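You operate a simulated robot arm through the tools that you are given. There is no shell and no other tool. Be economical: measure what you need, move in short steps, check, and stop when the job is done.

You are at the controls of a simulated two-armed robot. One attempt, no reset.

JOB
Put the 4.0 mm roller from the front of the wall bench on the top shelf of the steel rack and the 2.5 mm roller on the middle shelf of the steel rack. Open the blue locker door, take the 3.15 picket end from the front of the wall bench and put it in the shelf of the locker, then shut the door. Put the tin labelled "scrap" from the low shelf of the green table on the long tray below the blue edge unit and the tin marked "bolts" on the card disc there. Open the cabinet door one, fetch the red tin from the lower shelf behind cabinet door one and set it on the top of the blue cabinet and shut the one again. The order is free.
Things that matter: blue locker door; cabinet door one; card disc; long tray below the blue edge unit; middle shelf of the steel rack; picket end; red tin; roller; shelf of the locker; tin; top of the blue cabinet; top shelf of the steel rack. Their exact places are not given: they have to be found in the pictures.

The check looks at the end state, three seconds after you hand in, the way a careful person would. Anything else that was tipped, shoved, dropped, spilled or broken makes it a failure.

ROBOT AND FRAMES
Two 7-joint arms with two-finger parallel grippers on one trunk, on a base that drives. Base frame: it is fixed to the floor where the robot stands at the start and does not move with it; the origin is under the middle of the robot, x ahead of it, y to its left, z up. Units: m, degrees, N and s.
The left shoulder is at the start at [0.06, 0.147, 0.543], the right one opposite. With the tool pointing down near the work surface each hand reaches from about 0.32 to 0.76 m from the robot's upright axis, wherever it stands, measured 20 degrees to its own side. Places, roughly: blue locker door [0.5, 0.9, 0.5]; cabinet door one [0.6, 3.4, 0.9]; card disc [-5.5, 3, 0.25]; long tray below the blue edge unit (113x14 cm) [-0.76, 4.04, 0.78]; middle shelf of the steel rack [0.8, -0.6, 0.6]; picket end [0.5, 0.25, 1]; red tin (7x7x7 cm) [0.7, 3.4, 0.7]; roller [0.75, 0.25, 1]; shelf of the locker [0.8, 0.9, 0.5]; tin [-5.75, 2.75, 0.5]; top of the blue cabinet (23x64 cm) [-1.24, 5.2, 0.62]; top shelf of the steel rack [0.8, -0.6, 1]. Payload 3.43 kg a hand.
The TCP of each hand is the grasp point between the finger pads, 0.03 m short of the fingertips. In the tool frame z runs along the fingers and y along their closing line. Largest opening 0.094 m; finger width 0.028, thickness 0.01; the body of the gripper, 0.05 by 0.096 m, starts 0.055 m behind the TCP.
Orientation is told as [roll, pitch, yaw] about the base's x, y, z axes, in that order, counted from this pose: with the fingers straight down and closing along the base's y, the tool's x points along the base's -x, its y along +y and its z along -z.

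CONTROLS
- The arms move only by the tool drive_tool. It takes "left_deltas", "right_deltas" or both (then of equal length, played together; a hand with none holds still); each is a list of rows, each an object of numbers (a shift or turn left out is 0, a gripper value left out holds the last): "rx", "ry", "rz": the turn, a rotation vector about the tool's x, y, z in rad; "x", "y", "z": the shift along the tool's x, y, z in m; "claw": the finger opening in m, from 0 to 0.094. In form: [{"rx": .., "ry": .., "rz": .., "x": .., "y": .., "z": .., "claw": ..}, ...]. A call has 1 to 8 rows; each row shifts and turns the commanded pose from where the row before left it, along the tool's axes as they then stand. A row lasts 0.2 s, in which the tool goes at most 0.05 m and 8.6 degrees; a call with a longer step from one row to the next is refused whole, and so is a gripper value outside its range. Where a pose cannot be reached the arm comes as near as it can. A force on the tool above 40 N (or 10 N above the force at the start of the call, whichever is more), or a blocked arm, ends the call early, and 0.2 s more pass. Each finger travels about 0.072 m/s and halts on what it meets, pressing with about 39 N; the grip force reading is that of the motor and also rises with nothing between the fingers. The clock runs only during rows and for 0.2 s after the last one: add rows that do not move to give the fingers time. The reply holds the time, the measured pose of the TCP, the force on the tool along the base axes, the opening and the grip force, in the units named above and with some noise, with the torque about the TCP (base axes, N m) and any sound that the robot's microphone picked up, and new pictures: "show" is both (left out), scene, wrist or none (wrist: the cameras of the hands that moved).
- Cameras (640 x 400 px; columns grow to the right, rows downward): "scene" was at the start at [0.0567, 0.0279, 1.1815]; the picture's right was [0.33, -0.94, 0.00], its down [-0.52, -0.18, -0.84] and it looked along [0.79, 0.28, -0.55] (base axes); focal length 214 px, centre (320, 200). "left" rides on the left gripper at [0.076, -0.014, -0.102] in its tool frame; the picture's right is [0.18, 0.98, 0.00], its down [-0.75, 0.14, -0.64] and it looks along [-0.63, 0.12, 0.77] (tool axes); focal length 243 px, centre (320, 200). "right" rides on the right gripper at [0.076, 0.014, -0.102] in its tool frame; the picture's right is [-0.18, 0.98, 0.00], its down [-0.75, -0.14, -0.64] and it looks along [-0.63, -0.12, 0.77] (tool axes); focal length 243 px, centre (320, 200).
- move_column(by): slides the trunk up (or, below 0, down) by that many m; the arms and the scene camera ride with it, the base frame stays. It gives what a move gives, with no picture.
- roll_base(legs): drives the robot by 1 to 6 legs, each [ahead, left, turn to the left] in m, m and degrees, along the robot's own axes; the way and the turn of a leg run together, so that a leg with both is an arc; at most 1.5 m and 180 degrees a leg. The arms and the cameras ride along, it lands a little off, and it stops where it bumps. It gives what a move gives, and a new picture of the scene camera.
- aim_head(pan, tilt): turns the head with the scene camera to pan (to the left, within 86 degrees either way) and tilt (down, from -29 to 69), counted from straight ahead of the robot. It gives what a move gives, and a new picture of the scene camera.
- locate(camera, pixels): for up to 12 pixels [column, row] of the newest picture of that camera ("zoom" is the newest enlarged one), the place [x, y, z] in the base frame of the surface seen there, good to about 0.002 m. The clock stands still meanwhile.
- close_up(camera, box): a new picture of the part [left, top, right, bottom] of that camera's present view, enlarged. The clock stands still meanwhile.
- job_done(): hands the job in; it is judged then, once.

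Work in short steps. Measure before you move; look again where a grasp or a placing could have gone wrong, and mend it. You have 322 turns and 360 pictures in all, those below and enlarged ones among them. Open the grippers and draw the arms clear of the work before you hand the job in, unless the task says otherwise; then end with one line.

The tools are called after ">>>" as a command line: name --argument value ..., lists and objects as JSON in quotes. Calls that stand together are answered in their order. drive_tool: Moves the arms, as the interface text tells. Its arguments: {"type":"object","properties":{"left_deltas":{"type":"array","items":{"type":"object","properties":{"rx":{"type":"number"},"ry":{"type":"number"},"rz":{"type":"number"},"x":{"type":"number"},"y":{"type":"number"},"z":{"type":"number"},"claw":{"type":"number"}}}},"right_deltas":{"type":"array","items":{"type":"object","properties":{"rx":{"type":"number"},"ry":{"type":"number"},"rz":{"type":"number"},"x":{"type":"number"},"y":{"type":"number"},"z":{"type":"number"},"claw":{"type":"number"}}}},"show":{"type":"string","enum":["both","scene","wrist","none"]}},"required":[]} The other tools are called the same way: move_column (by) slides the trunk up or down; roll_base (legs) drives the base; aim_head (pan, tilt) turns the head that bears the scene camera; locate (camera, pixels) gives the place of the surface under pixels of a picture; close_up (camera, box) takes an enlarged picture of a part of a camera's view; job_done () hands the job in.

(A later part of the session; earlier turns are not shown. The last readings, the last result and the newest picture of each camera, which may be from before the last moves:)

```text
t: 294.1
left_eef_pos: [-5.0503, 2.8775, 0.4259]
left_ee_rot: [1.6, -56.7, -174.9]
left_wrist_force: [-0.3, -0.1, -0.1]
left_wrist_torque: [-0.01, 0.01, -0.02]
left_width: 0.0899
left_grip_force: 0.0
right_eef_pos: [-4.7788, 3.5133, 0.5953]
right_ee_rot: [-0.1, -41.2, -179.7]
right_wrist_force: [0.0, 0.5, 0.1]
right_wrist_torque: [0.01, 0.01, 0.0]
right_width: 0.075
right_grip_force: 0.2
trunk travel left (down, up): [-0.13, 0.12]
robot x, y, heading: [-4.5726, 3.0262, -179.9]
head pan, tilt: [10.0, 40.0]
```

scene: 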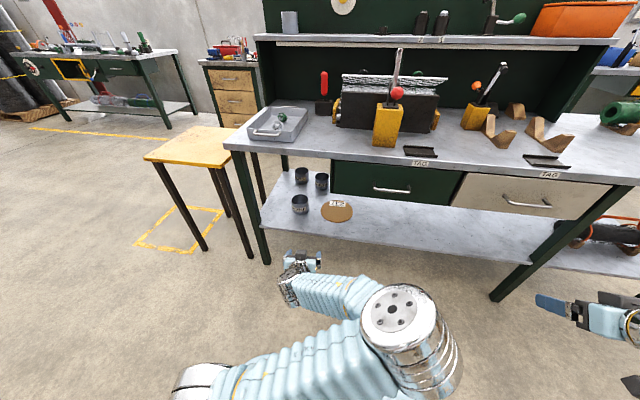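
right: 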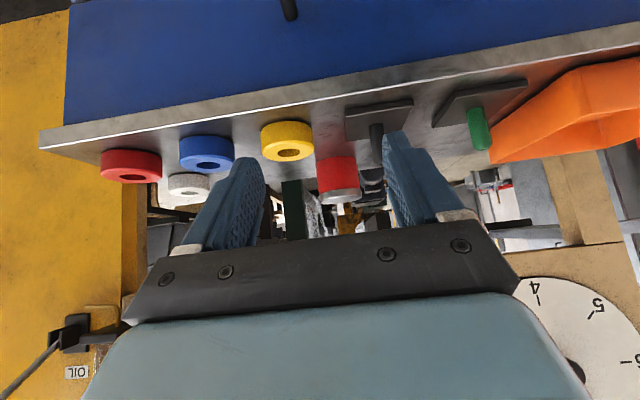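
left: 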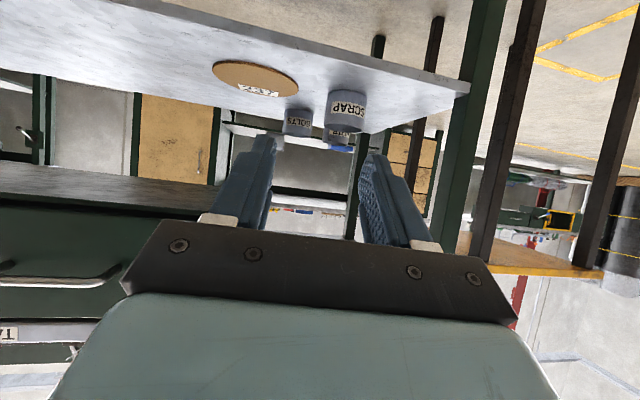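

Now I raise the left hand slightly, correct its yaw, and align it to y 2.84.

>>> drive_tool --left_deltas '[{"rx": 0.05, "rz": 0.024, "x": -0.0315, "z": -0.02}, {"rx": 0.049, "rz": 0.024, "x": -0.0315, "z": -0.02}, {"y": 0.034}, {}]' --show "none"

>>> roll_base --legs '[[0.2, 0.0, 0]]'

>>> drive_tool --left_deltas '[{}]' --show "wrist"

```text
t: 295.1
left_eef_pos: [-5.0592, 2.847, 0.5017]
left_ee_rot: [0.2, -56.6, 179.8]
left_wrist_force: [-0.7, -0.5, -0.4]
left_wrist_torque: [0.01, 0.0, 0.03]
left_width: 0.0899
left_grip_force: 0.1
left hand out of reach, approached as far as the arm can: row 1, 3
right_eef_pos: [-4.7775, 3.5152, 0.595]
right_ee_rot: [-0.1, -41.2, -179.8]
right_wrist_force: [-1.0, 0.3, 0.7]
right_wrist_torque: [-0.01, 0.01, 0.01]
right_width: 0.0748
right_grip_force: 0.1
trunk travel left (down, up): [-0.13, 0.12]
robot x, y, heading: [-4.5703, 3.0255, -180.0]
head pan, tilt: [10.0, 40.0]
```

```text
t: 296.7
left_eef_pos: [-5.2603, 2.8455, 0.5011]
left_ee_rot: [0.2, -56.6, -180.0]
left_wrist_force: [-0.2, -0.6, 0.2]
left_wrist_torque: [-0.01, -0.01, 0.02]
left_width: 0.0903
left_grip_force: 0.0
right_eef_pos: [-4.9812, 3.513, 0.594]
right_ee_rot: [-0.1, -41.1, -179.8]
right_wrist_force: [-0.3, -1.1, 0.3]
right_wrist_torque: [-0.02, -0.03, 0.0]
right_width: 0.0753
right_grip_force: 0.1
trunk travel left (down, up): [-0.13, 0.12]
robot x, y, heading: [-4.7718, 3.0275, -179.7]
head pan, tilt: [10.0, 40.0]
```

scene: 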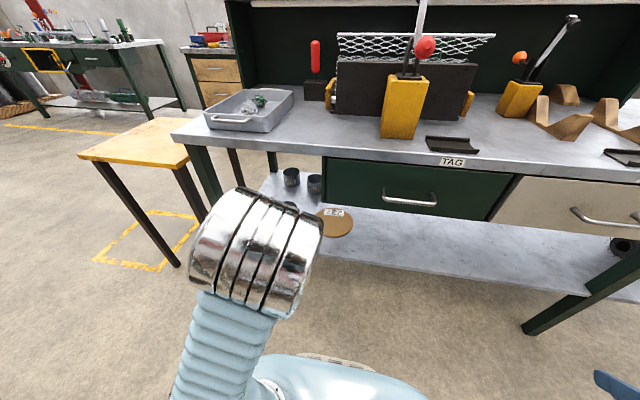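

```text
t: 297.1
left_eef_pos: [-5.26, 2.8457, 0.5019]
left_ee_rot: [0.1, -56.6, 180.0]
left_wrist_force: [0.0, -0.3, -0.2]
left_wrist_torque: [0.03, 0.01, 0.0]
left_width: 0.09
left_grip_force: 0.0
right_eef_pos: [-4.9793, 3.5138, 0.595]
right_ee_rot: [-0.1, -41.2, -179.8]
right_wrist_force: [0.0, -0.2, -0.4]
right_wrist_torque: [-0.01, -0.01, 0.0]
right_width: 0.0752
right_grip_force: 0.1
trunk travel left (down, up): [-0.13, 0.12]
robot x, y, heading: [-4.7744, 3.0232, -179.8]
head pan, tilt: [10.0, 40.0]
```

left: 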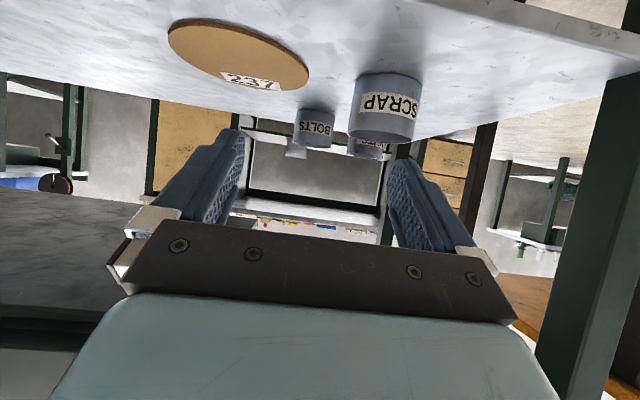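

The left elbow ball looks high, so I check where it is before going further in.

>>> locate --camera "scene" --pixels '[[255, 250], [240, 195], [310, 215], [300, 300], [225, 330], [230, 220]]'

```text
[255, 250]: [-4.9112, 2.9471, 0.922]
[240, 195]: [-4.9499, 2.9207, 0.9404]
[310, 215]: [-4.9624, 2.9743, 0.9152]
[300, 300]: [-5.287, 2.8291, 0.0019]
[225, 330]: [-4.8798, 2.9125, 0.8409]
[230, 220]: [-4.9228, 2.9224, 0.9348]
```

The elbow is up at z 0.9 and will drop as the arm extends, but it must stay below the table top (z 0.77). I lower the trunk another 0.1 and creep forward 0.05.

>>> move_column --by -0.1

>>> drive_tool --left_deltas '[{"x": -0.0418, "z": -0.0275}, {"x": -0.0418, "z": -0.0275}, {}]' --show "none"

>>> roll_base --legs '[[0.05, 0.06, 0]]'

```text
t: 298.4
left_eef_pos: [-5.2606, 2.845, 0.4019]
left_ee_rot: [0.1, -56.6, 180.1]
left_wrist_force: [0.1, -0.2, -0.4]
left_wrist_torque: [-0.01, -0.04, 0.01]
left_width: 0.0899
left_grip_force: 0.1
right_eef_pos: [-4.9813, 3.5144, 0.4949]
right_ee_rot: [-0.1, -41.2, -179.8]
right_wrist_force: [-0.9, -0.3, -0.3]
right_wrist_torque: [0.0, -0.01, -0.02]
right_width: 0.0752
right_grip_force: 0.0
trunk travel left (down, up): [-0.03, 0.22]
robot x, y, heading: [-4.7697, 3.0252, -179.8]
head pan, tilt: [10.0, 40.0]
```

```text
t: 299.2
left_eef_pos: [-5.2607, 2.8462, 0.5019]
left_ee_rot: [0.2, -56.6, -180.0]
left_wrist_force: [-1.1, 0.4, 0.8]
left_wrist_torque: [0.01, 0.0, -0.02]
left_width: 0.0902
left_grip_force: 0.0
right_eef_pos: [-4.9803, 3.5146, 0.4944]
right_ee_rot: [0.0, -41.2, -179.8]
right_wrist_force: [-0.4, -0.2, 0.0]
right_wrist_torque: [-0.03, -0.01, 0.01]
right_width: 0.0749
right_grip_force: 0.0
trunk travel left (down, up): [-0.03, 0.22]
robot x, y, heading: [-4.7699, 3.027, -180.1]
head pan, tilt: [10.0, 40.0]
```

```text
t: 300.3
left_eef_pos: [-5.3098, 2.7867, 0.5023]
left_ee_rot: [0.1, -56.5, 179.9]
left_wrist_force: [-0.3, 0.1, 0.0]
left_wrist_torque: [-0.04, -0.02, -0.01]
left_width: 0.0902
left_grip_force: 0.1
right_eef_pos: [-5.0311, 3.4544, 0.4939]
right_ee_rot: [-0.1, -41.1, -179.8]
right_wrist_force: [-0.1, -0.5, 0.2]
right_wrist_torque: [0.01, 0.0, 0.0]
right_width: 0.0749
right_grip_force: 0.0
trunk travel left (down, up): [-0.03, 0.22]
robot x, y, heading: [-4.827, 2.963, -180.1]
head pan, tilt: [10.0, 40.0]
```

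scene: 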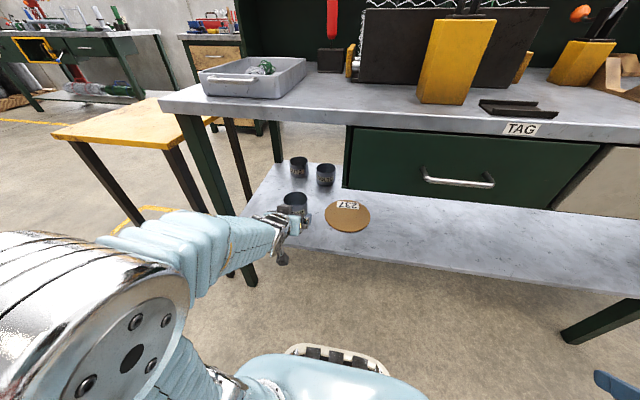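

The elbow has flipped outward to the left, which is good. I align to y 2.84 and move in 0.15 m.

>>> drive_tool --left_deltas '[{"y": -0.03}, {"y": -0.024}, {"x": -0.0207, "z": 0.0313}, {"x": -0.0207, "z": 0.0313}, {"x": -0.0207, "z": 0.0313}, {"x": -0.0207, "z": 0.0313}, {}]' --show "both"

>>> locate --camera "scene" --pixels '[[100, 290], [130, 290], [180, 260], [60, 260]]'

```text
t: 301.9
left_eef_pos: [-5.461, 2.8408, 0.5025]
left_ee_rot: [0.2, -56.6, 179.9]
left_wrist_force: [1.1, 0.2, -0.7]
left_wrist_torque: [-0.03, 0.01, -0.01]
left_width: 0.0902
left_grip_force: 0.1
right_eef_pos: [-5.0313, 3.4539, 0.4932]
right_ee_rot: [-0.1, -41.3, -179.8]
right_wrist_force: [-1.1, 0.3, -0.3]
right_wrist_torque: [-0.02, 0.01, 0.03]
right_width: 0.075
right_grip_force: 0.1
trunk travel left (down, up): [-0.03, 0.22]
robot x, y, heading: [-4.8188, 2.9671, -179.7]
head pan, tilt: [10.0, 40.0]
```

scene: 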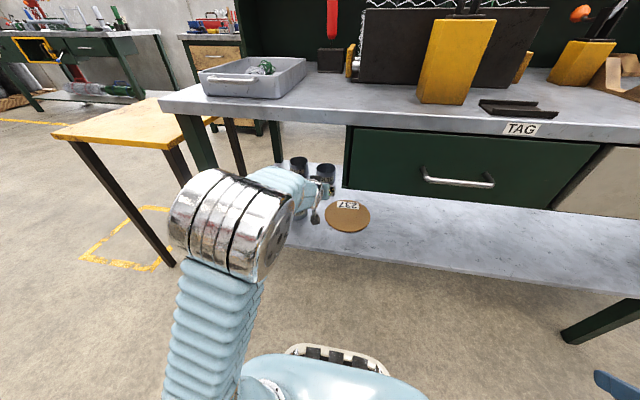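
left: 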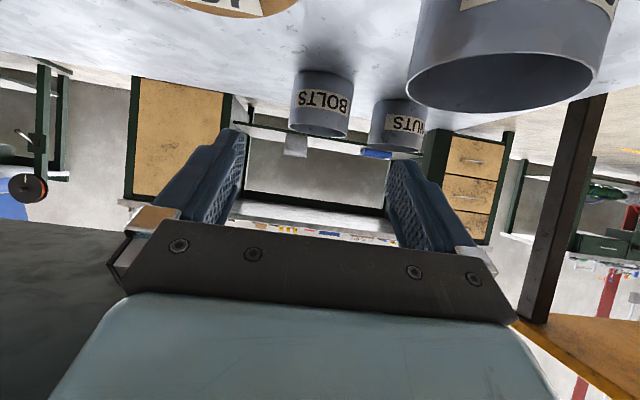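

```text
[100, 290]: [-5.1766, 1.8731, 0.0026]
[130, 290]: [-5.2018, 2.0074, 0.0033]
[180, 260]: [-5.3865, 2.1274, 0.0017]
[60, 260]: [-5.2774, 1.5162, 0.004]
```

BOLTS shows at (322,100), SCRAP at upper right. I check the elbow's height and the BOLTS position.

>>> locate --camera "scene" --pixels '[[215, 200], [255, 230], [190, 220], [275, 180], [210, 250]]'

>>> locate --camera "left" --pixels '[[322, 85], [322, 110], [320, 130], [298, 100], [350, 105], [395, 110], [375, 130], [520, 70], [415, 75]]'

```text
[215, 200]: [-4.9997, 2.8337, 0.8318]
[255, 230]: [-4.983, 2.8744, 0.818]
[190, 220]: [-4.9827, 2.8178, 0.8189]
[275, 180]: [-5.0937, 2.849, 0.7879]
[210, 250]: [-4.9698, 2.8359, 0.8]
```

```text
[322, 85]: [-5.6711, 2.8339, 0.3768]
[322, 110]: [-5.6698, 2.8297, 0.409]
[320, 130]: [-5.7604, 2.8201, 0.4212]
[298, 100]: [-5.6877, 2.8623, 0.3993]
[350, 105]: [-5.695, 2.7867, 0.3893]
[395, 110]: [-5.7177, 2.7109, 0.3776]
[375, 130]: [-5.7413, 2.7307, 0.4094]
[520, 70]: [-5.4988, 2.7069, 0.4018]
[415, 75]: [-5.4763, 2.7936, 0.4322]
```

The elbow stays below trouble. I move to pre-grasp at (-5.60,2.833,0.475), passing above the SCRAP rim.

>>> drive_tool --left_deltas '[{"x": -0.0205, "y": 0.0027, "z": 0.0395}, {"x": -0.0205, "y": 0.0027, "z": 0.0395}, {"x": -0.0128, "y": 0.0027, "z": 0.052}, {}]' --show "both"

```text
refused: row 3 steps farther than a row can; nothing moved
```

One step was too long. I repeat with even steps.

>>> drive_tool --left_deltas '[{"x": -0.0185, "y": 0.002, "z": 0.032}, {"x": -0.0145, "y": 0.002, "z": 0.033}, {"x": -0.0115, "y": 0.002, "z": 0.033}, {"x": -0.0093, "y": 0.002, "z": 0.033}, {}]' --show "both"

>>> locate --camera "left" --pixels '[[322, 85], [322, 110], [290, 100], [360, 105], [300, 60], [340, 60]]'

```text
t: 303.1
left_eef_pos: [-5.6009, 2.8322, 0.4741]
left_ee_rot: [0.1, -56.6, 179.9]
left_wrist_force: [0.2, 0.1, 0.3]
left_wrist_torque: [-0.01, 0.06, 0.04]
left_width: 0.09
left_grip_force: 0.0
right_eef_pos: [-5.0321, 3.452, 0.4938]
right_ee_rot: [-0.1, -41.2, -179.7]
right_wrist_force: [1.0, -0.8, -0.9]
right_wrist_torque: [-0.02, -0.01, 0.02]
right_width: 0.0753
right_grip_force: 0.0
trunk travel left (down, up): [-0.03, 0.22]
robot x, y, heading: [-4.8261, 2.9656, -180.2]
head pan, tilt: [10.0, 40.0]
```

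scene: 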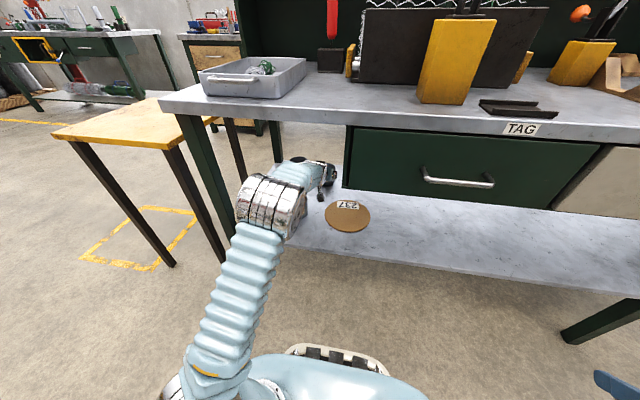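
left: 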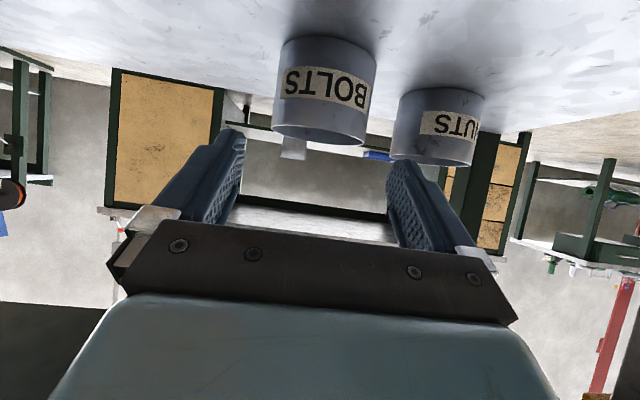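

```text
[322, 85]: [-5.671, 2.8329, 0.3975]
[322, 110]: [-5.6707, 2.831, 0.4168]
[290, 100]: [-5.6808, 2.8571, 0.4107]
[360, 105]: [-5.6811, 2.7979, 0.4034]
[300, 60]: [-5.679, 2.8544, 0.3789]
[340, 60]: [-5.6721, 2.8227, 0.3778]
```

Aligned on BOLTS. To avoid stretching the arm straight, I drive the base 0.05 m forward first.

>>> roll_base --legs '[[0.05, 0, 0]]'

>>> drive_tool --left_deltas '[{}]' --show "wrist"

>>> locate --camera "left" --pixels '[[325, 110], [325, 130], [280, 110], [370, 110], [325, 80]]'

```text
t: 304.0
left_eef_pos: [-5.6489, 2.8322, 0.4735]
left_ee_rot: [0.1, -56.6, -180.0]
left_wrist_force: [0.1, 0.5, -0.2]
left_wrist_torque: [-0.01, 0.01, -0.03]
left_width: 0.0899
left_grip_force: 0.1
right_eef_pos: [-5.0803, 3.4539, 0.4938]
right_ee_rot: [-0.1, -41.3, -179.9]
right_wrist_force: [-0.3, -0.4, 0.6]
right_wrist_torque: [0.02, 0.01, -0.01]
right_width: 0.0751
right_grip_force: 0.0
trunk travel left (down, up): [-0.03, 0.22]
robot x, y, heading: [-4.8676, 2.9647, -180.0]
head pan, tilt: [10.0, 40.0]
```

scene: 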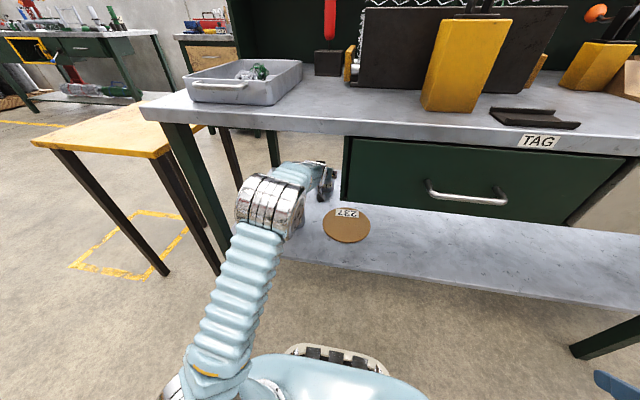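

```text
t: 304.4
left_eef_pos: [-5.6485, 2.8315, 0.4729]
left_ee_rot: [0.2, -56.6, 180.0]
left_wrist_force: [-0.1, 0.6, 0.5]
left_wrist_torque: [-0.01, 0.04, 0.01]
left_width: 0.0897
left_grip_force: 0.0
right_eef_pos: [-5.0805, 3.4531, 0.4947]
right_ee_rot: [0.0, -41.2, -179.9]
right_wrist_force: [0.8, -0.3, 0.1]
right_wrist_torque: [0.01, 0.0, 0.0]
right_width: 0.0751
right_grip_force: 0.1
trunk travel left (down, up): [-0.03, 0.22]
robot x, y, heading: [-4.8737, 2.9679, -179.8]
head pan, tilt: [10.0, 40.0]
```

left: 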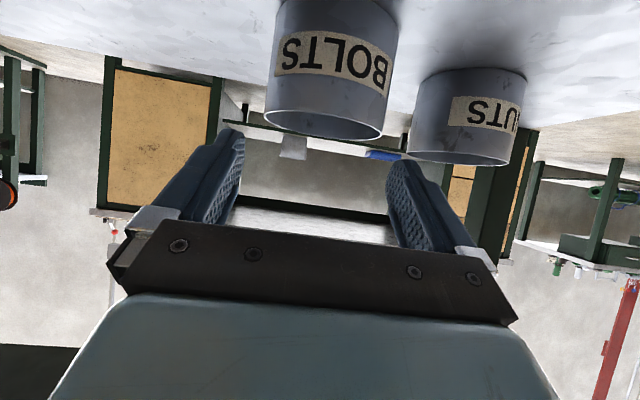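

```text
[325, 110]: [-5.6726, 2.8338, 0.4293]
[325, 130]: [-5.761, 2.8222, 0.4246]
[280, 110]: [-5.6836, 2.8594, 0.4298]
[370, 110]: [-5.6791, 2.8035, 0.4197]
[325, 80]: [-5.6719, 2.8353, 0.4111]
```

Rim centre is at y 2.8335. I open fully and descend onto BOLTS.

>>> drive_tool --left_deltas '[{"claw": 0.094, "y": -0.002}, {"x": 0.011, "z": 0.025}, {"x": 0.011, "z": 0.025}, {"x": 0.0105, "z": 0.0245}, {}]' --show "wrist"

```text
t: 305.6
left_eef_pos: [-5.6917, 2.8336, 0.4042]
left_ee_rot: [0.1, -56.5, -179.9]
left_wrist_force: [0.5, -0.4, -0.3]
left_wrist_torque: [0.03, -0.01, -0.01]
left_width: 0.094
left_grip_force: 0.1
right_eef_pos: [-5.0799, 3.4539, 0.4947]
right_ee_rot: [0.0, -41.2, -179.8]
right_wrist_force: [0.6, 0.2, -0.4]
right_wrist_torque: [0.03, 0.02, 0.0]
right_width: 0.0748
right_grip_force: 0.0
trunk travel left (down, up): [-0.03, 0.22]
robot x, y, heading: [-4.8726, 2.9608, -179.6]
head pan, tilt: [10.0, 40.0]
```

left: 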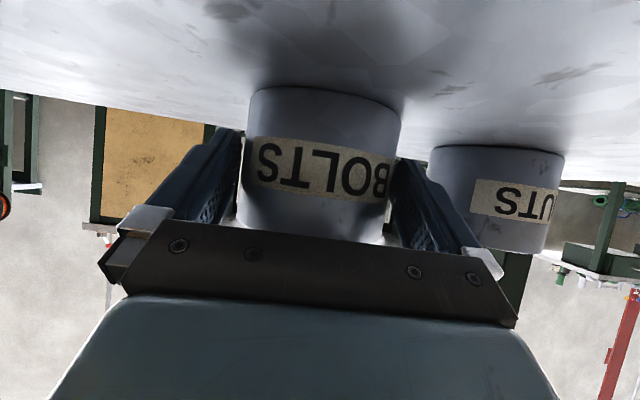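

The tin is between the fingers. I close, lift 3.5 cm, and shift to y 2.875 away from SCRAP.

>>> drive_tool --left_deltas '[{"claw": 0.06}, {}, {}, {"x": -0.0146, "z": -0.0097}, {"x": -0.0146, "z": -0.0097}, {"y": -0.022}, {"y": -0.02}, {}]' --show "wrist"

```text
t: 307.4
left_eef_pos: [-5.6921, 2.8762, 0.4394]
left_ee_rot: [0.1, -56.6, 180.0]
left_wrist_force: [0.5, 0.1, -1.3]
left_wrist_torque: [0.0, 0.0, 0.03]
left_width: 0.088
left_grip_force: 39.1
right_eef_pos: [-5.0804, 3.453, 0.4936]
right_ee_rot: [-0.1, -41.1, -179.7]
right_wrist_force: [1.2, 0.5, -0.7]
right_wrist_torque: [0.0, 0.01, 0.04]
right_width: 0.075
right_grip_force: 0.1
trunk travel left (down, up): [-0.03, 0.22]
robot x, y, heading: [-4.873, 2.9632, -179.6]
head pan, tilt: [10.0, 40.0]
```

left: 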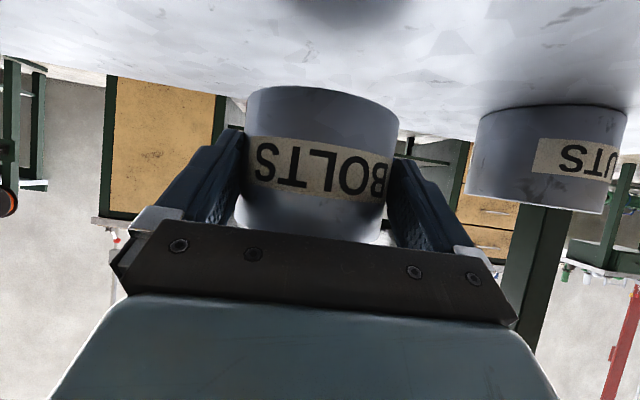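

BOLTS is held (diameter 0.088) and lifted. I move back over the shelf, then right over the disc.

>>> drive_tool --left_deltas '[{"x": 0.0228, "z": -0.0345, "y": -0.002}, {"x": 0.0228, "z": -0.0345, "y": -0.002}, {"x": 0.0228, "z": -0.0345, "y": -0.002}, {"x": 0.0228, "z": -0.0345, "y": -0.002}, {"x": 0.0228, "z": -0.0345}, {"x": 0.0228, "z": -0.0345}, {}]' --show "both"

```text
t: 309.0
left_eef_pos: [-5.4466, 2.8834, 0.4375]
left_ee_rot: [0.0, -56.5, 180.0]
left_wrist_force: [-0.5, 0.6, -1.6]
left_wrist_torque: [0.0, -0.05, 0.01]
left_width: 0.088
left_grip_force: 39.6
right_eef_pos: [-5.0795, 3.4537, 0.4943]
right_ee_rot: [-0.1, -41.2, -179.8]
right_wrist_force: [0.6, -0.3, -0.4]
right_wrist_torque: [-0.01, 0.0, -0.03]
right_width: 0.0751
right_grip_force: 0.1
trunk travel left (down, up): [-0.03, 0.22]
robot x, y, heading: [-4.8739, 2.9626, -179.7]
head pan, tilt: [10.0, 40.0]
```

scene: 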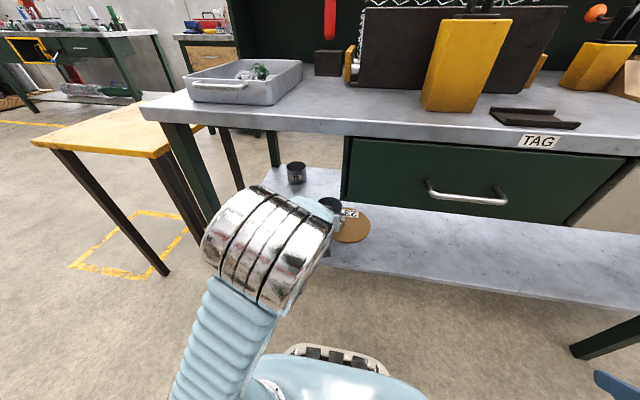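
left: 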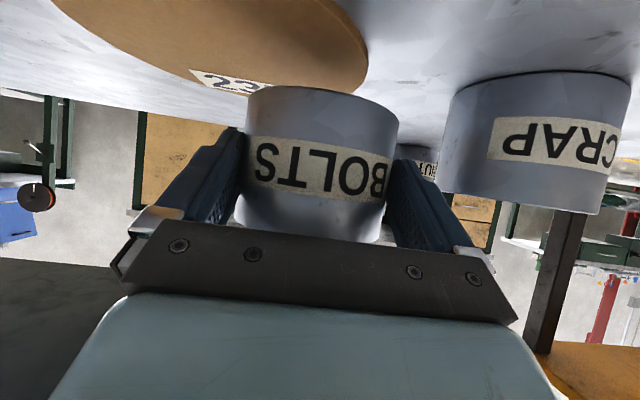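

I check the disc's extents from the scene view.

>>> close_up --camera "scene" --box '[290, 170, 410, 260]'

>>> locate --camera "zoom" --pixels '[[425, 240], [415, 215], [330, 320], [330, 310], [260, 300], [380, 305], [300, 215], [360, 190], [330, 250]]'

```text
4.44 times, centred on (350, 215) of scene
```

zoom: 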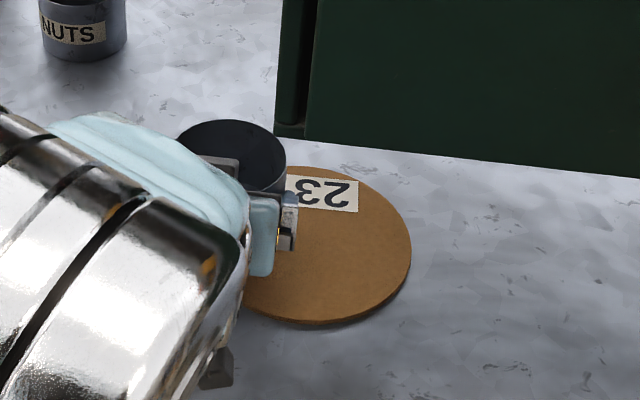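

```text
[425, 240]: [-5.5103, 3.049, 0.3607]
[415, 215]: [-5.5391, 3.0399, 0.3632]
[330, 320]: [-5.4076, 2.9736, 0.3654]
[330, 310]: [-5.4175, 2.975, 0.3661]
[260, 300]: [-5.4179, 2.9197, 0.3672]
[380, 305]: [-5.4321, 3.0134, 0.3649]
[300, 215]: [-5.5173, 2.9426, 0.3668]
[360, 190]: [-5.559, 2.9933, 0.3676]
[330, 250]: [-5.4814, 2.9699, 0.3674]
```

Disc centre is at about (-5.49,2.955) with radius about 0.087. I move the tin over it.

>>> drive_tool --left_deltas '[{"x": -0.005, "y": -0.024, "z": 0.0075}, {"x": -0.005, "y": -0.024, "z": 0.0075}, {"x": -0.005, "y": -0.0236, "z": 0.0075}, {}]' --show "both"

>>> close_up --camera "scene" --box '[290, 170, 410, 260]'

```text
t: 310.0
left_eef_pos: [-5.4722, 2.9562, 0.4383]
left_ee_rot: [0.1, -56.5, -180.1]
left_wrist_force: [0.4, -0.3, -0.9]
left_wrist_torque: [0.0, -0.02, 0.01]
left_width: 0.0882
left_grip_force: 39.3
right_eef_pos: [-5.0803, 3.4535, 0.4944]
right_ee_rot: [-0.1, -41.3, -179.7]
right_wrist_force: [-0.5, 0.4, -0.3]
right_wrist_torque: [0.03, -0.01, 0.01]
right_width: 0.075
right_grip_force: 0.0
trunk travel left (down, up): [-0.03, 0.22]
robot x, y, heading: [-4.8725, 2.9621, -179.8]
head pan, tilt: [10.0, 40.0]
```

scene: 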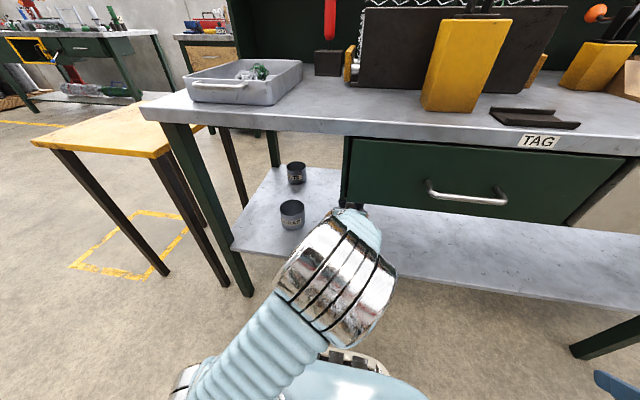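
left: 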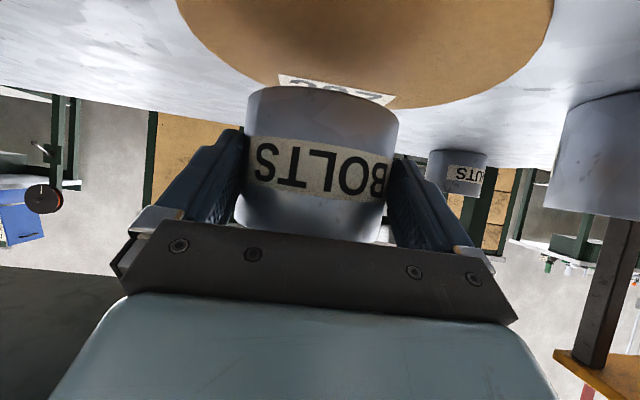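

```text
4.44 times, centred on (350, 215) of scene
```

zoom: 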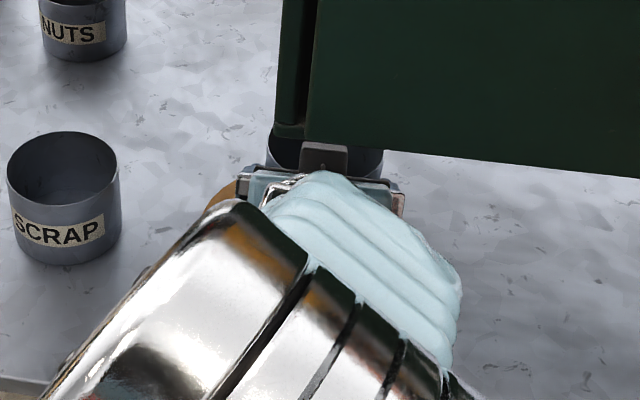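

I verify the disc centre with the wrist camera before lowering.

>>> locate --camera "left" --pixels '[[190, 20], [545, 30], [365, 20], [330, 84], [400, 105], [480, 95], [230, 60]]'

```text
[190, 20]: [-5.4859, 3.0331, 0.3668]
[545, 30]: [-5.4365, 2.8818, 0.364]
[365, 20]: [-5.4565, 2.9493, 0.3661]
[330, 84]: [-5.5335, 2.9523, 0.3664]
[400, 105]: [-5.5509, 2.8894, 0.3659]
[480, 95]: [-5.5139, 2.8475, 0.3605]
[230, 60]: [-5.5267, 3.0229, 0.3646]
```

Disc centre (-5.487,2.950). I shift 5 mm, lower onto the disc and release.

>>> drive_tool --left_deltas '[{"y": 0.005, "x": 0.0113, "z": 0.0075}, {"x": 0.0113, "z": 0.0075}, {"x": 0.0025, "z": 0.0017}, {}]' --show "wrist"

```text
t: 311.0
left_eef_pos: [-5.4716, 2.9515, 0.411]
left_ee_rot: [0.1, -56.7, -179.9]
left_wrist_force: [0.5, 0.0, 2.5]
left_wrist_torque: [0.05, 0.02, -0.03]
left_width: 0.0881
left_grip_force: 38.7
right_eef_pos: [-5.0796, 3.4532, 0.4947]
right_ee_rot: [-0.1, -41.2, -179.9]
right_wrist_force: [0.2, -0.2, 0.1]
right_wrist_torque: [0.01, -0.01, -0.03]
right_width: 0.075
right_grip_force: 0.0
trunk travel left (down, up): [-0.03, 0.22]
robot x, y, heading: [-4.8777, 2.9627, -179.8]
head pan, tilt: [10.0, 40.0]
```

left: 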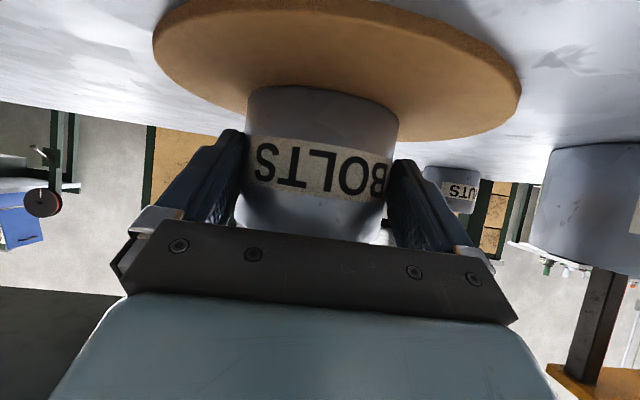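

Touching down. I open fully and back out slowly along the fingers.

>>> drive_tool --left_deltas '[{"claw": 0.094}, {}, {}, {"z": -0.015}, {"z": -0.02}, {"z": -0.03}, {"z": -0.04}, {}]' --show "both"

```text
t: 312.8
left_eef_pos: [-5.3819, 2.9524, 0.4671]
left_ee_rot: [0.0, -56.5, -180.0]
left_wrist_force: [-0.3, 0.5, -0.3]
left_wrist_torque: [0.0, 0.03, 0.0]
left_width: 0.0939
left_grip_force: 0.1
right_eef_pos: [-5.0803, 3.4528, 0.4948]
right_ee_rot: [-0.1, -41.2, -179.7]
right_wrist_force: [-0.3, 0.1, -0.6]
right_wrist_torque: [-0.01, 0.03, 0.01]
right_width: 0.075
right_grip_force: 0.0
trunk travel left (down, up): [-0.03, 0.22]
robot x, y, heading: [-4.8763, 2.9619, -179.7]
head pan, tilt: [10.0, 40.0]
```

scene: 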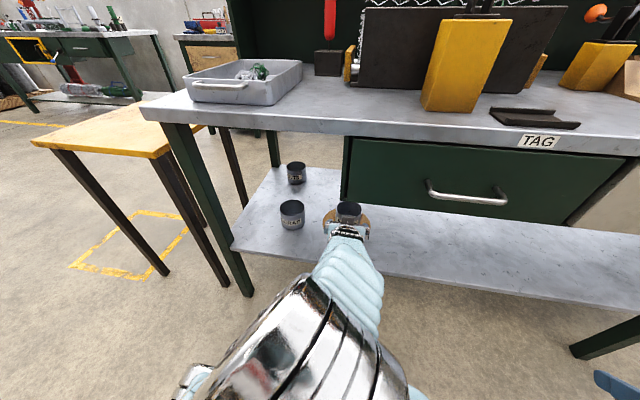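
left: 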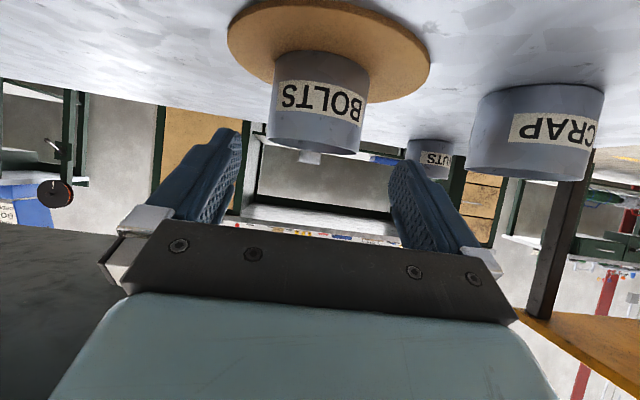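

BOLTS is centred on the disc. Next SCRAP: I back off slightly and strafe left 0.2 m.

>>> roll_base --legs '[[-0.06, 0, 0], [0, 0.2, 0]]'

>>> drive_tool --left_deltas '[{}]' --show "wrist"

>>> locate --camera "left" --pixels '[[320, 80], [320, 100], [320, 120], [300, 110], [345, 110], [330, 130]]'

```text
t: 314.9
left_eef_pos: [-5.3218, 2.7546, 0.4681]
left_ee_rot: [0.1, -56.6, -180.0]
left_wrist_force: [-0.5, 0.7, 0.9]
left_wrist_torque: [-0.02, -0.03, 0.0]
left_width: 0.0939
left_grip_force: 0.1
right_eef_pos: [-5.0195, 3.2565, 0.4942]
right_ee_rot: [-0.1, -41.2, -179.8]
right_wrist_force: [0.6, 0.0, 0.3]
right_wrist_torque: [-0.01, 0.0, -0.03]
right_width: 0.0749
right_grip_force: 0.1
trunk travel left (down, up): [-0.03, 0.22]
robot x, y, heading: [-4.8121, 2.7622, -179.8]
head pan, tilt: [10.0, 40.0]
```

scene: 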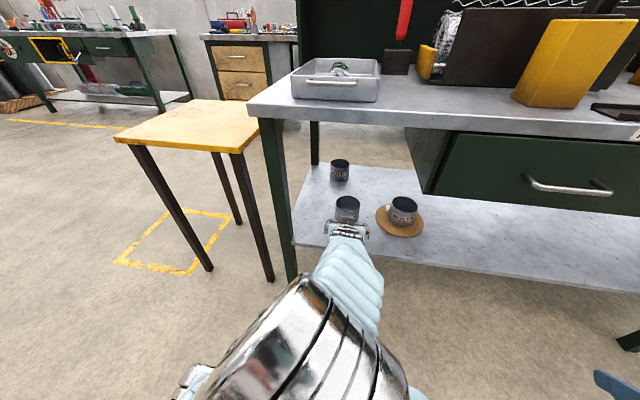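

```text
t: 315.4
left_eef_pos: [-5.3226, 2.7531, 0.4678]
left_ee_rot: [0.1, -56.5, -180.0]
left_wrist_force: [-0.8, -1.0, -0.1]
left_wrist_torque: [0.02, 0.02, 0.02]
left_width: 0.0943
left_grip_force: 0.1
right_eef_pos: [-5.0212, 3.2561, 0.4937]
right_ee_rot: [-0.1, -41.1, -179.8]
right_wrist_force: [0.2, 0.2, 0.1]
right_wrist_torque: [-0.02, 0.05, 0.0]
right_width: 0.0751
right_grip_force: 0.0
trunk travel left (down, up): [-0.03, 0.22]
robot x, y, heading: [-4.8114, 2.7662, -179.7]
head pan, tilt: [10.0, 40.0]
```

left: 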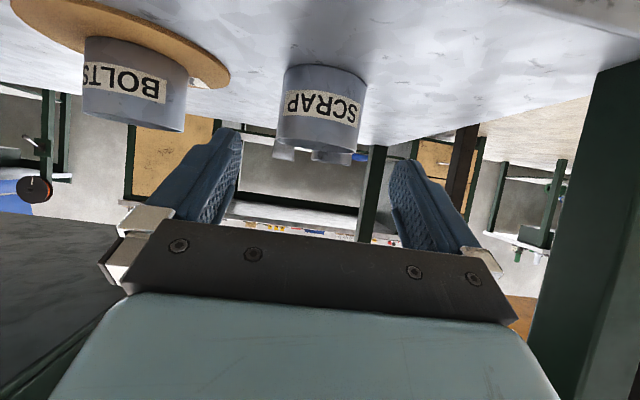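

```text
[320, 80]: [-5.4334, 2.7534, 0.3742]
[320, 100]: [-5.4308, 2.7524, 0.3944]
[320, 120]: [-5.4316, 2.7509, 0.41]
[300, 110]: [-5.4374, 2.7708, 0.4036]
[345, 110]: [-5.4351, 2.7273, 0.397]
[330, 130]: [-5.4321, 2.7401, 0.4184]
```

SCRAP is centred at y 2.751. I go forward above the rim height, then descend over it.

>>> drive_tool --left_deltas '[{"x": -0.0248, "z": 0.0375, "y": 0.002}, {"x": -0.0248, "z": 0.0375}, {"x": 0.014, "z": 0.036}, {}]' --show "wrist"

```text
t: 316.4
left_eef_pos: [-5.435, 2.7517, 0.4349]
left_ee_rot: [0.1, -56.6, -180.0]
left_wrist_force: [0.4, 0.0, 0.0]
left_wrist_torque: [-0.01, 0.0, 0.03]
left_width: 0.0939
left_grip_force: 0.1
right_eef_pos: [-5.0203, 3.2556, 0.4936]
right_ee_rot: [-0.1, -41.2, -179.8]
right_wrist_force: [-0.6, -0.4, -0.6]
right_wrist_torque: [-0.01, -0.03, -0.01]
right_width: 0.0751
right_grip_force: 0.1
trunk travel left (down, up): [-0.03, 0.22]
robot x, y, heading: [-4.8115, 2.769, -179.8]
head pan, tilt: [10.0, 40.0]
```

left: 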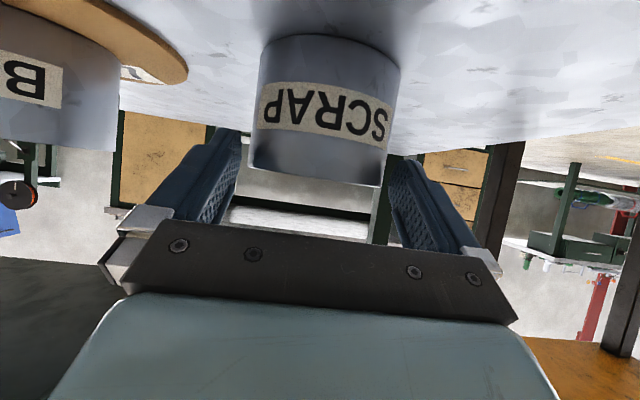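

Good alignment. I finish the descent, close and lift.

>>> drive_tool --left_deltas '[{"x": 0.014, "z": 0.036}, {}, {"claw": 0.06}, {}, {}, {"x": -0.0209, "z": -0.0138}, {"x": -0.0209, "z": -0.0138}, {}]' --show "wrist"

```text
t: 318.1
left_eef_pos: [-5.4579, 2.7511, 0.4551]
left_ee_rot: [0.1, -56.6, -180.0]
left_wrist_force: [-0.3, -0.3, -0.1]
left_wrist_torque: [0.02, -0.02, -0.01]
left_width: 0.0891
left_grip_force: 38.7
right_eef_pos: [-5.0203, 3.2559, 0.4934]
right_ee_rot: [-0.2, -41.1, -179.8]
right_wrist_force: [0.4, -0.4, -0.7]
right_wrist_torque: [-0.01, 0.01, -0.03]
right_width: 0.0747
right_grip_force: 0.0
trunk travel left (down, up): [-0.03, 0.22]
robot x, y, heading: [-4.8128, 2.7666, -179.9]
head pan, tilt: [10.0, 40.0]
```

left: 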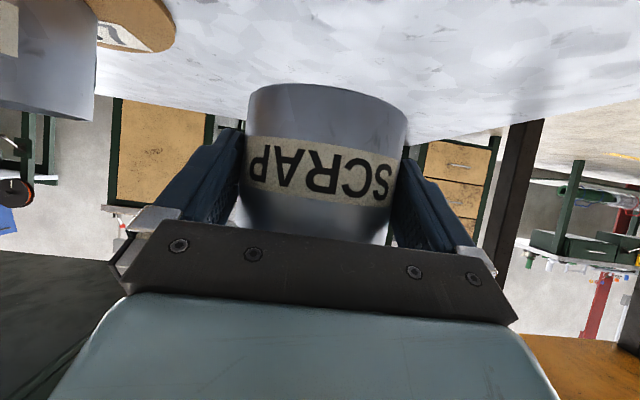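

SCRAP is held. I back the base 0.15 m out from under the table and raise the hand and trunk.

>>> roll_base --legs '[[-0.17, 0, 0]]'

>>> drive_tool --left_deltas '[{"x": 0.0165, "z": -0.025}, {"x": 0.0165, "z": -0.025}, {"x": 0.0165, "z": -0.025}, {"x": 0.0165, "z": -0.025}, {}]' --show "scene"

>>> aim_head --pan 86 --tilt 25

```text
t: 319.6
left_eef_pos: [-5.2846, 2.7517, 0.4545]
left_ee_rot: [0.1, -56.7, -179.9]
left_wrist_force: [0.8, 0.2, -0.1]
left_wrist_torque: [0.02, -0.06, 0.0]
left_width: 0.0891
left_grip_force: 39.3
right_eef_pos: [-4.8494, 3.2558, 0.4943]
right_ee_rot: [-0.1, -41.1, -179.8]
right_wrist_force: [0.3, 0.4, -0.9]
right_wrist_torque: [0.02, 0.0, -0.02]
right_width: 0.0753
right_grip_force: 0.0
trunk travel left (down, up): [-0.03, 0.22]
robot x, y, heading: [-4.6407, 2.7676, -179.7]
head pan, tilt: [10.0, 40.0]
```

scene: 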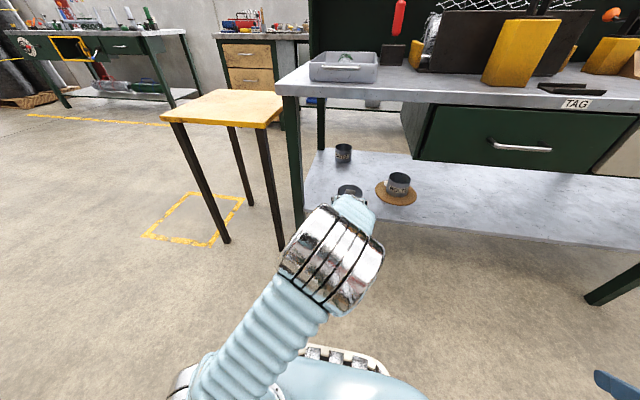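

```text
t: 320.8
left_eef_pos: [-5.1639, 2.7511, 0.4546]
left_ee_rot: [0.1, -56.7, -179.8]
left_wrist_force: [-0.2, -0.1, -0.5]
left_wrist_torque: [0.0, -0.03, 0.02]
left_width: 0.0891
left_grip_force: 39.0
right_eef_pos: [-4.8492, 3.2557, 0.495]
right_ee_rot: [-0.1, -41.2, -179.7]
right_wrist_force: [-0.1, 0.1, -1.5]
right_wrist_torque: [-0.01, -0.01, 0.01]
right_width: 0.0749
right_grip_force: 0.0
trunk travel left (down, up): [-0.03, 0.22]
robot x, y, heading: [-4.6408, 2.7653, -179.5]
head pan, tilt: [10.0, 40.0]
```

scene: 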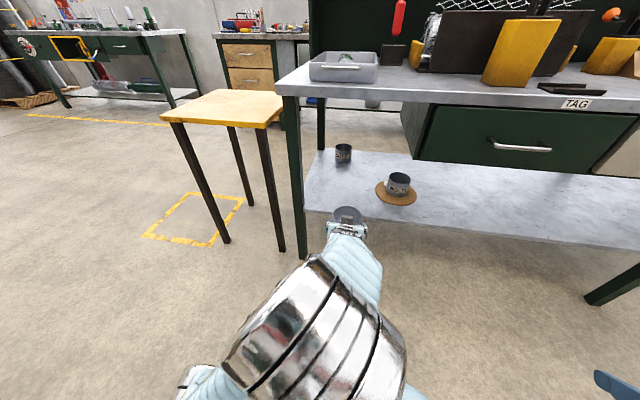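

```text
t: 322.3
left_eef_pos: [-5.164, 2.7517, 0.4542]
left_ee_rot: [0.1, -56.6, -180.0]
left_wrist_force: [0.4, 0.1, -0.5]
left_wrist_torque: [0.03, 0.01, 0.0]
left_width: 0.0892
left_grip_force: 38.8
right_eef_pos: [-4.8483, 3.2563, 0.495]
right_ee_rot: [-0.1, -41.2, -179.6]
right_wrist_force: [0.5, -0.4, 0.1]
right_wrist_torque: [0.01, 0.0, 0.0]
right_width: 0.0749
right_grip_force: 0.1
trunk travel left (down, up): [-0.03, 0.22]
robot x, y, heading: [-4.6388, 2.7678, -179.7]
head pan, tilt: [85.9, 25.0]
```

scene: 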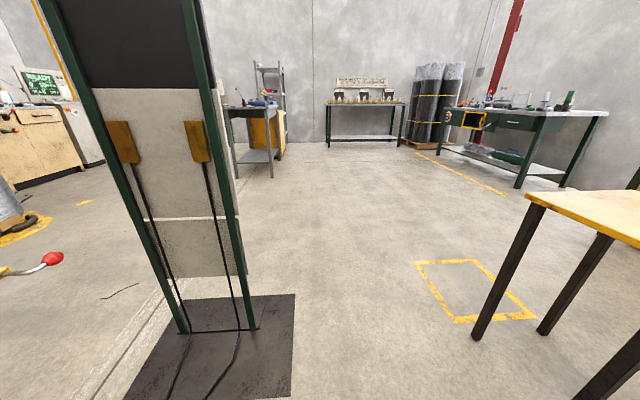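

The way I came in is clear. I raise the trunk and retrace the path, still facing west.

>>> move_column --by 0.22

>>> roll_base --legs '[[-0.04, -1.48, 0], [-0.26, -0.32, 0], [-0.6, -0.9, 0], [-0.3, -0.9, 0]]'

```text
t: 324.6
left_eef_pos: [-5.1652, 2.7532, 0.6751]
left_ee_rot: [0.1, -56.6, -179.9]
left_wrist_force: [0.3, 0.3, -1.5]
left_wrist_torque: [-0.03, -0.01, 0.02]
left_width: 0.0887
left_grip_force: 39.0
right_eef_pos: [-4.8494, 3.2556, 0.7145]
right_ee_rot: [-0.2, -41.2, -179.6]
right_wrist_force: [-0.3, -0.4, -1.0]
right_wrist_torque: [0.0, 0.01, -0.02]
right_width: 0.0749
right_grip_force: 0.0
trunk travel left (down, up): [-0.25, 0.0]
robot x, y, heading: [-4.6402, 2.767, -180.0]
head pan, tilt: [85.9, 25.0]
```

```text
t: 343.7
left_eef_pos: [-4.0062, 6.3447, 0.6737]
left_ee_rot: [0.1, -56.6, -179.3]
left_wrist_force: [-0.5, 0.4, -1.2]
left_wrist_torque: [-0.02, 0.0, 0.01]
left_width: 0.0891
left_grip_force: 38.9
right_eef_pos: [-3.6975, 6.8519, 0.7135]
right_ee_rot: [-0.2, -41.3, -179.1]
right_wrist_force: [0.1, 0.7, 1.3]
right_wrist_torque: [0.0, 0.02, 0.01]
right_width: 0.0751
right_grip_force: 0.1
trunk travel left (down, up): [-0.25, 0.0]
robot x, y, heading: [-3.485, 6.3641, -179.1]
head pan, tilt: [85.9, 25.0]
```

scene: 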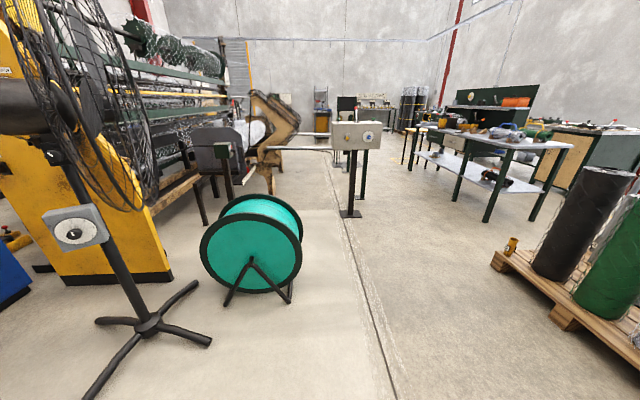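

I tuck the right hand inward, then reverse east past the fan and the block.

>>> drive_tool --right_deltas '[{"y": 0.045}, {"y": 0.045}, {"y": 0.045}, {"y": 0.045}, {"y": 0.045, "x": -0.02, "z": 0.018}, {"x": -0.03, "z": 0.026}]' --show "none"

>>> roll_base --legs '[[-1.3, 0, 0], [-0.5, 0.13, 0], [-0.6, 0.17, 0], [-1.2, 0.2, 0]]'

>>> aim_head --pan 45 --tilt 20

```text
refused: row 5 steps farther than a row can; nothing moved
```

```text
t: 361.9
left_eef_pos: [-0.386, 5.8372, 0.6741]
left_ee_rot: [0.1, -56.6, -180.0]
left_wrist_force: [-1.0, 0.1, -0.3]
left_wrist_torque: [-0.03, -0.02, -0.02]
left_width: 0.0889
left_grip_force: 39.3
right_eef_pos: [-0.0702, 6.3397, 0.7139]
right_ee_rot: [-0.1, -41.2, -179.8]
right_wrist_force: [0.0, -0.1, 0.1]
right_wrist_torque: [-0.04, -0.03, 0.01]
right_width: 0.0747
right_grip_force: 0.0
trunk travel left (down, up): [-0.25, 0.0]
robot x, y, heading: [0.1373, 5.8508, -179.7]
head pan, tilt: [85.9, 25.0]
```

scene: 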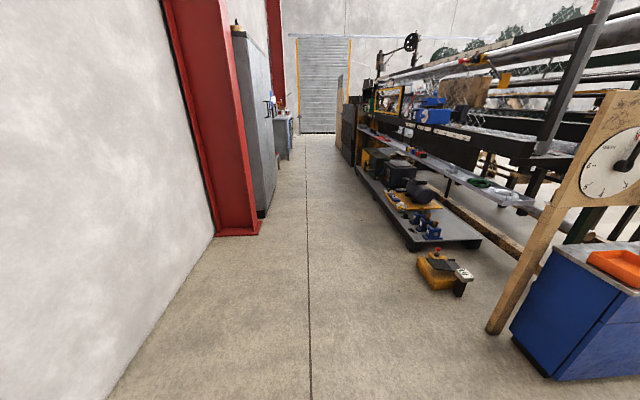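

```text
t: 362.9
left_eef_pos: [-0.3863, 5.837, 0.6743]
left_ee_rot: [0.2, -56.5, -180.1]
left_wrist_force: [0.0, -0.3, -0.7]
left_wrist_torque: [0.02, -0.04, -0.01]
left_width: 0.0888
left_grip_force: 38.9
right_eef_pos: [-0.0687, 6.3411, 0.7143]
right_ee_rot: [-0.1, -41.2, -179.8]
right_wrist_force: [-0.3, -0.5, -0.1]
right_wrist_torque: [0.01, -0.03, -0.02]
right_width: 0.0749
right_grip_force: 0.0
trunk travel left (down, up): [-0.25, 0.0]
robot x, y, heading: [0.139, 5.8484, -180.1]
head pan, tilt: [45.0, 20.0]
```

scene: 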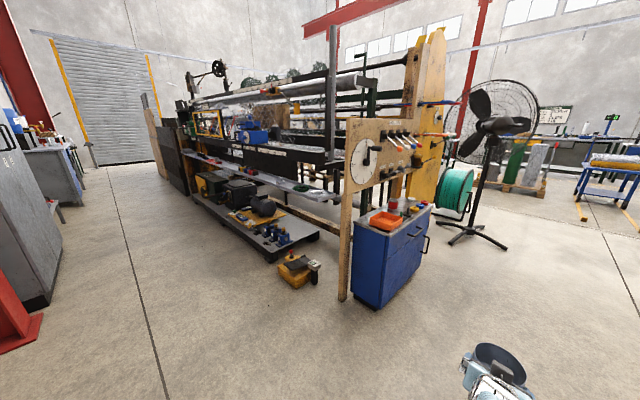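

Passed safely. Now I strafe left down the aisle toward the long tray.

>>> roll_base --legs '[[0, 1.2, 0], [0, 0.75, 0]]'

>>> aim_head --pan 5 --tilt 30

```text
t: 372.8
left_eef_pos: [-0.3836, 3.8598, 0.6747]
left_ee_rot: [0.1, -56.6, 179.7]
left_wrist_force: [0.2, -0.6, -0.3]
left_wrist_torque: [0.0, -0.01, 0.02]
left_width: 0.0889
left_grip_force: 39.2
right_eef_pos: [-0.0649, 4.3618, 0.7147]
right_ee_rot: [-0.1, -41.2, 179.9]
right_wrist_force: [0.5, 0.6, -0.2]
right_wrist_torque: [0.0, 0.01, -0.01]
right_width: 0.0751
right_grip_force: 0.0
trunk travel left (down, up): [-0.25, 0.0]
robot x, y, heading: [0.1363, 3.8714, 179.4]
head pan, tilt: [45.0, 20.0]
```

scene: 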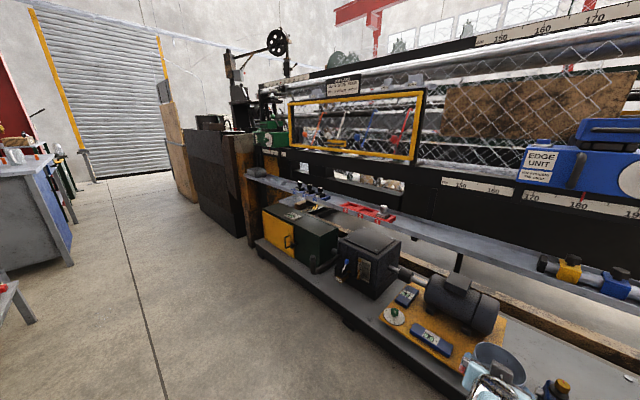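

```text
t: 373.9
left_eef_pos: [-0.384, 3.8599, 0.676]
left_ee_rot: [0.1, -56.5, 179.6]
left_wrist_force: [-0.2, 0.3, -1.2]
left_wrist_torque: [-0.03, 0.0, 0.0]
left_width: 0.0889
left_grip_force: 38.7
right_eef_pos: [-0.064, 4.3619, 0.7137]
right_ee_rot: [-0.2, -41.2, 179.8]
right_wrist_force: [-0.5, 0.8, -0.5]
right_wrist_torque: [0.01, 0.0, -0.02]
right_width: 0.075
right_grip_force: 0.1
trunk travel left (down, up): [-0.25, 0.0]
robot x, y, heading: [0.1392, 3.8702, 179.6]
head pan, tilt: [5.0, 30.0]
```

scene: 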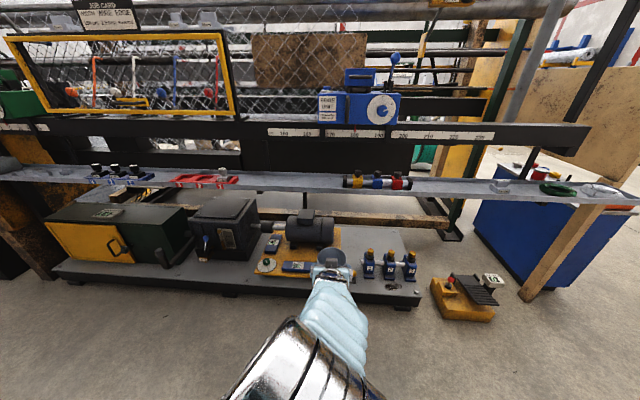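

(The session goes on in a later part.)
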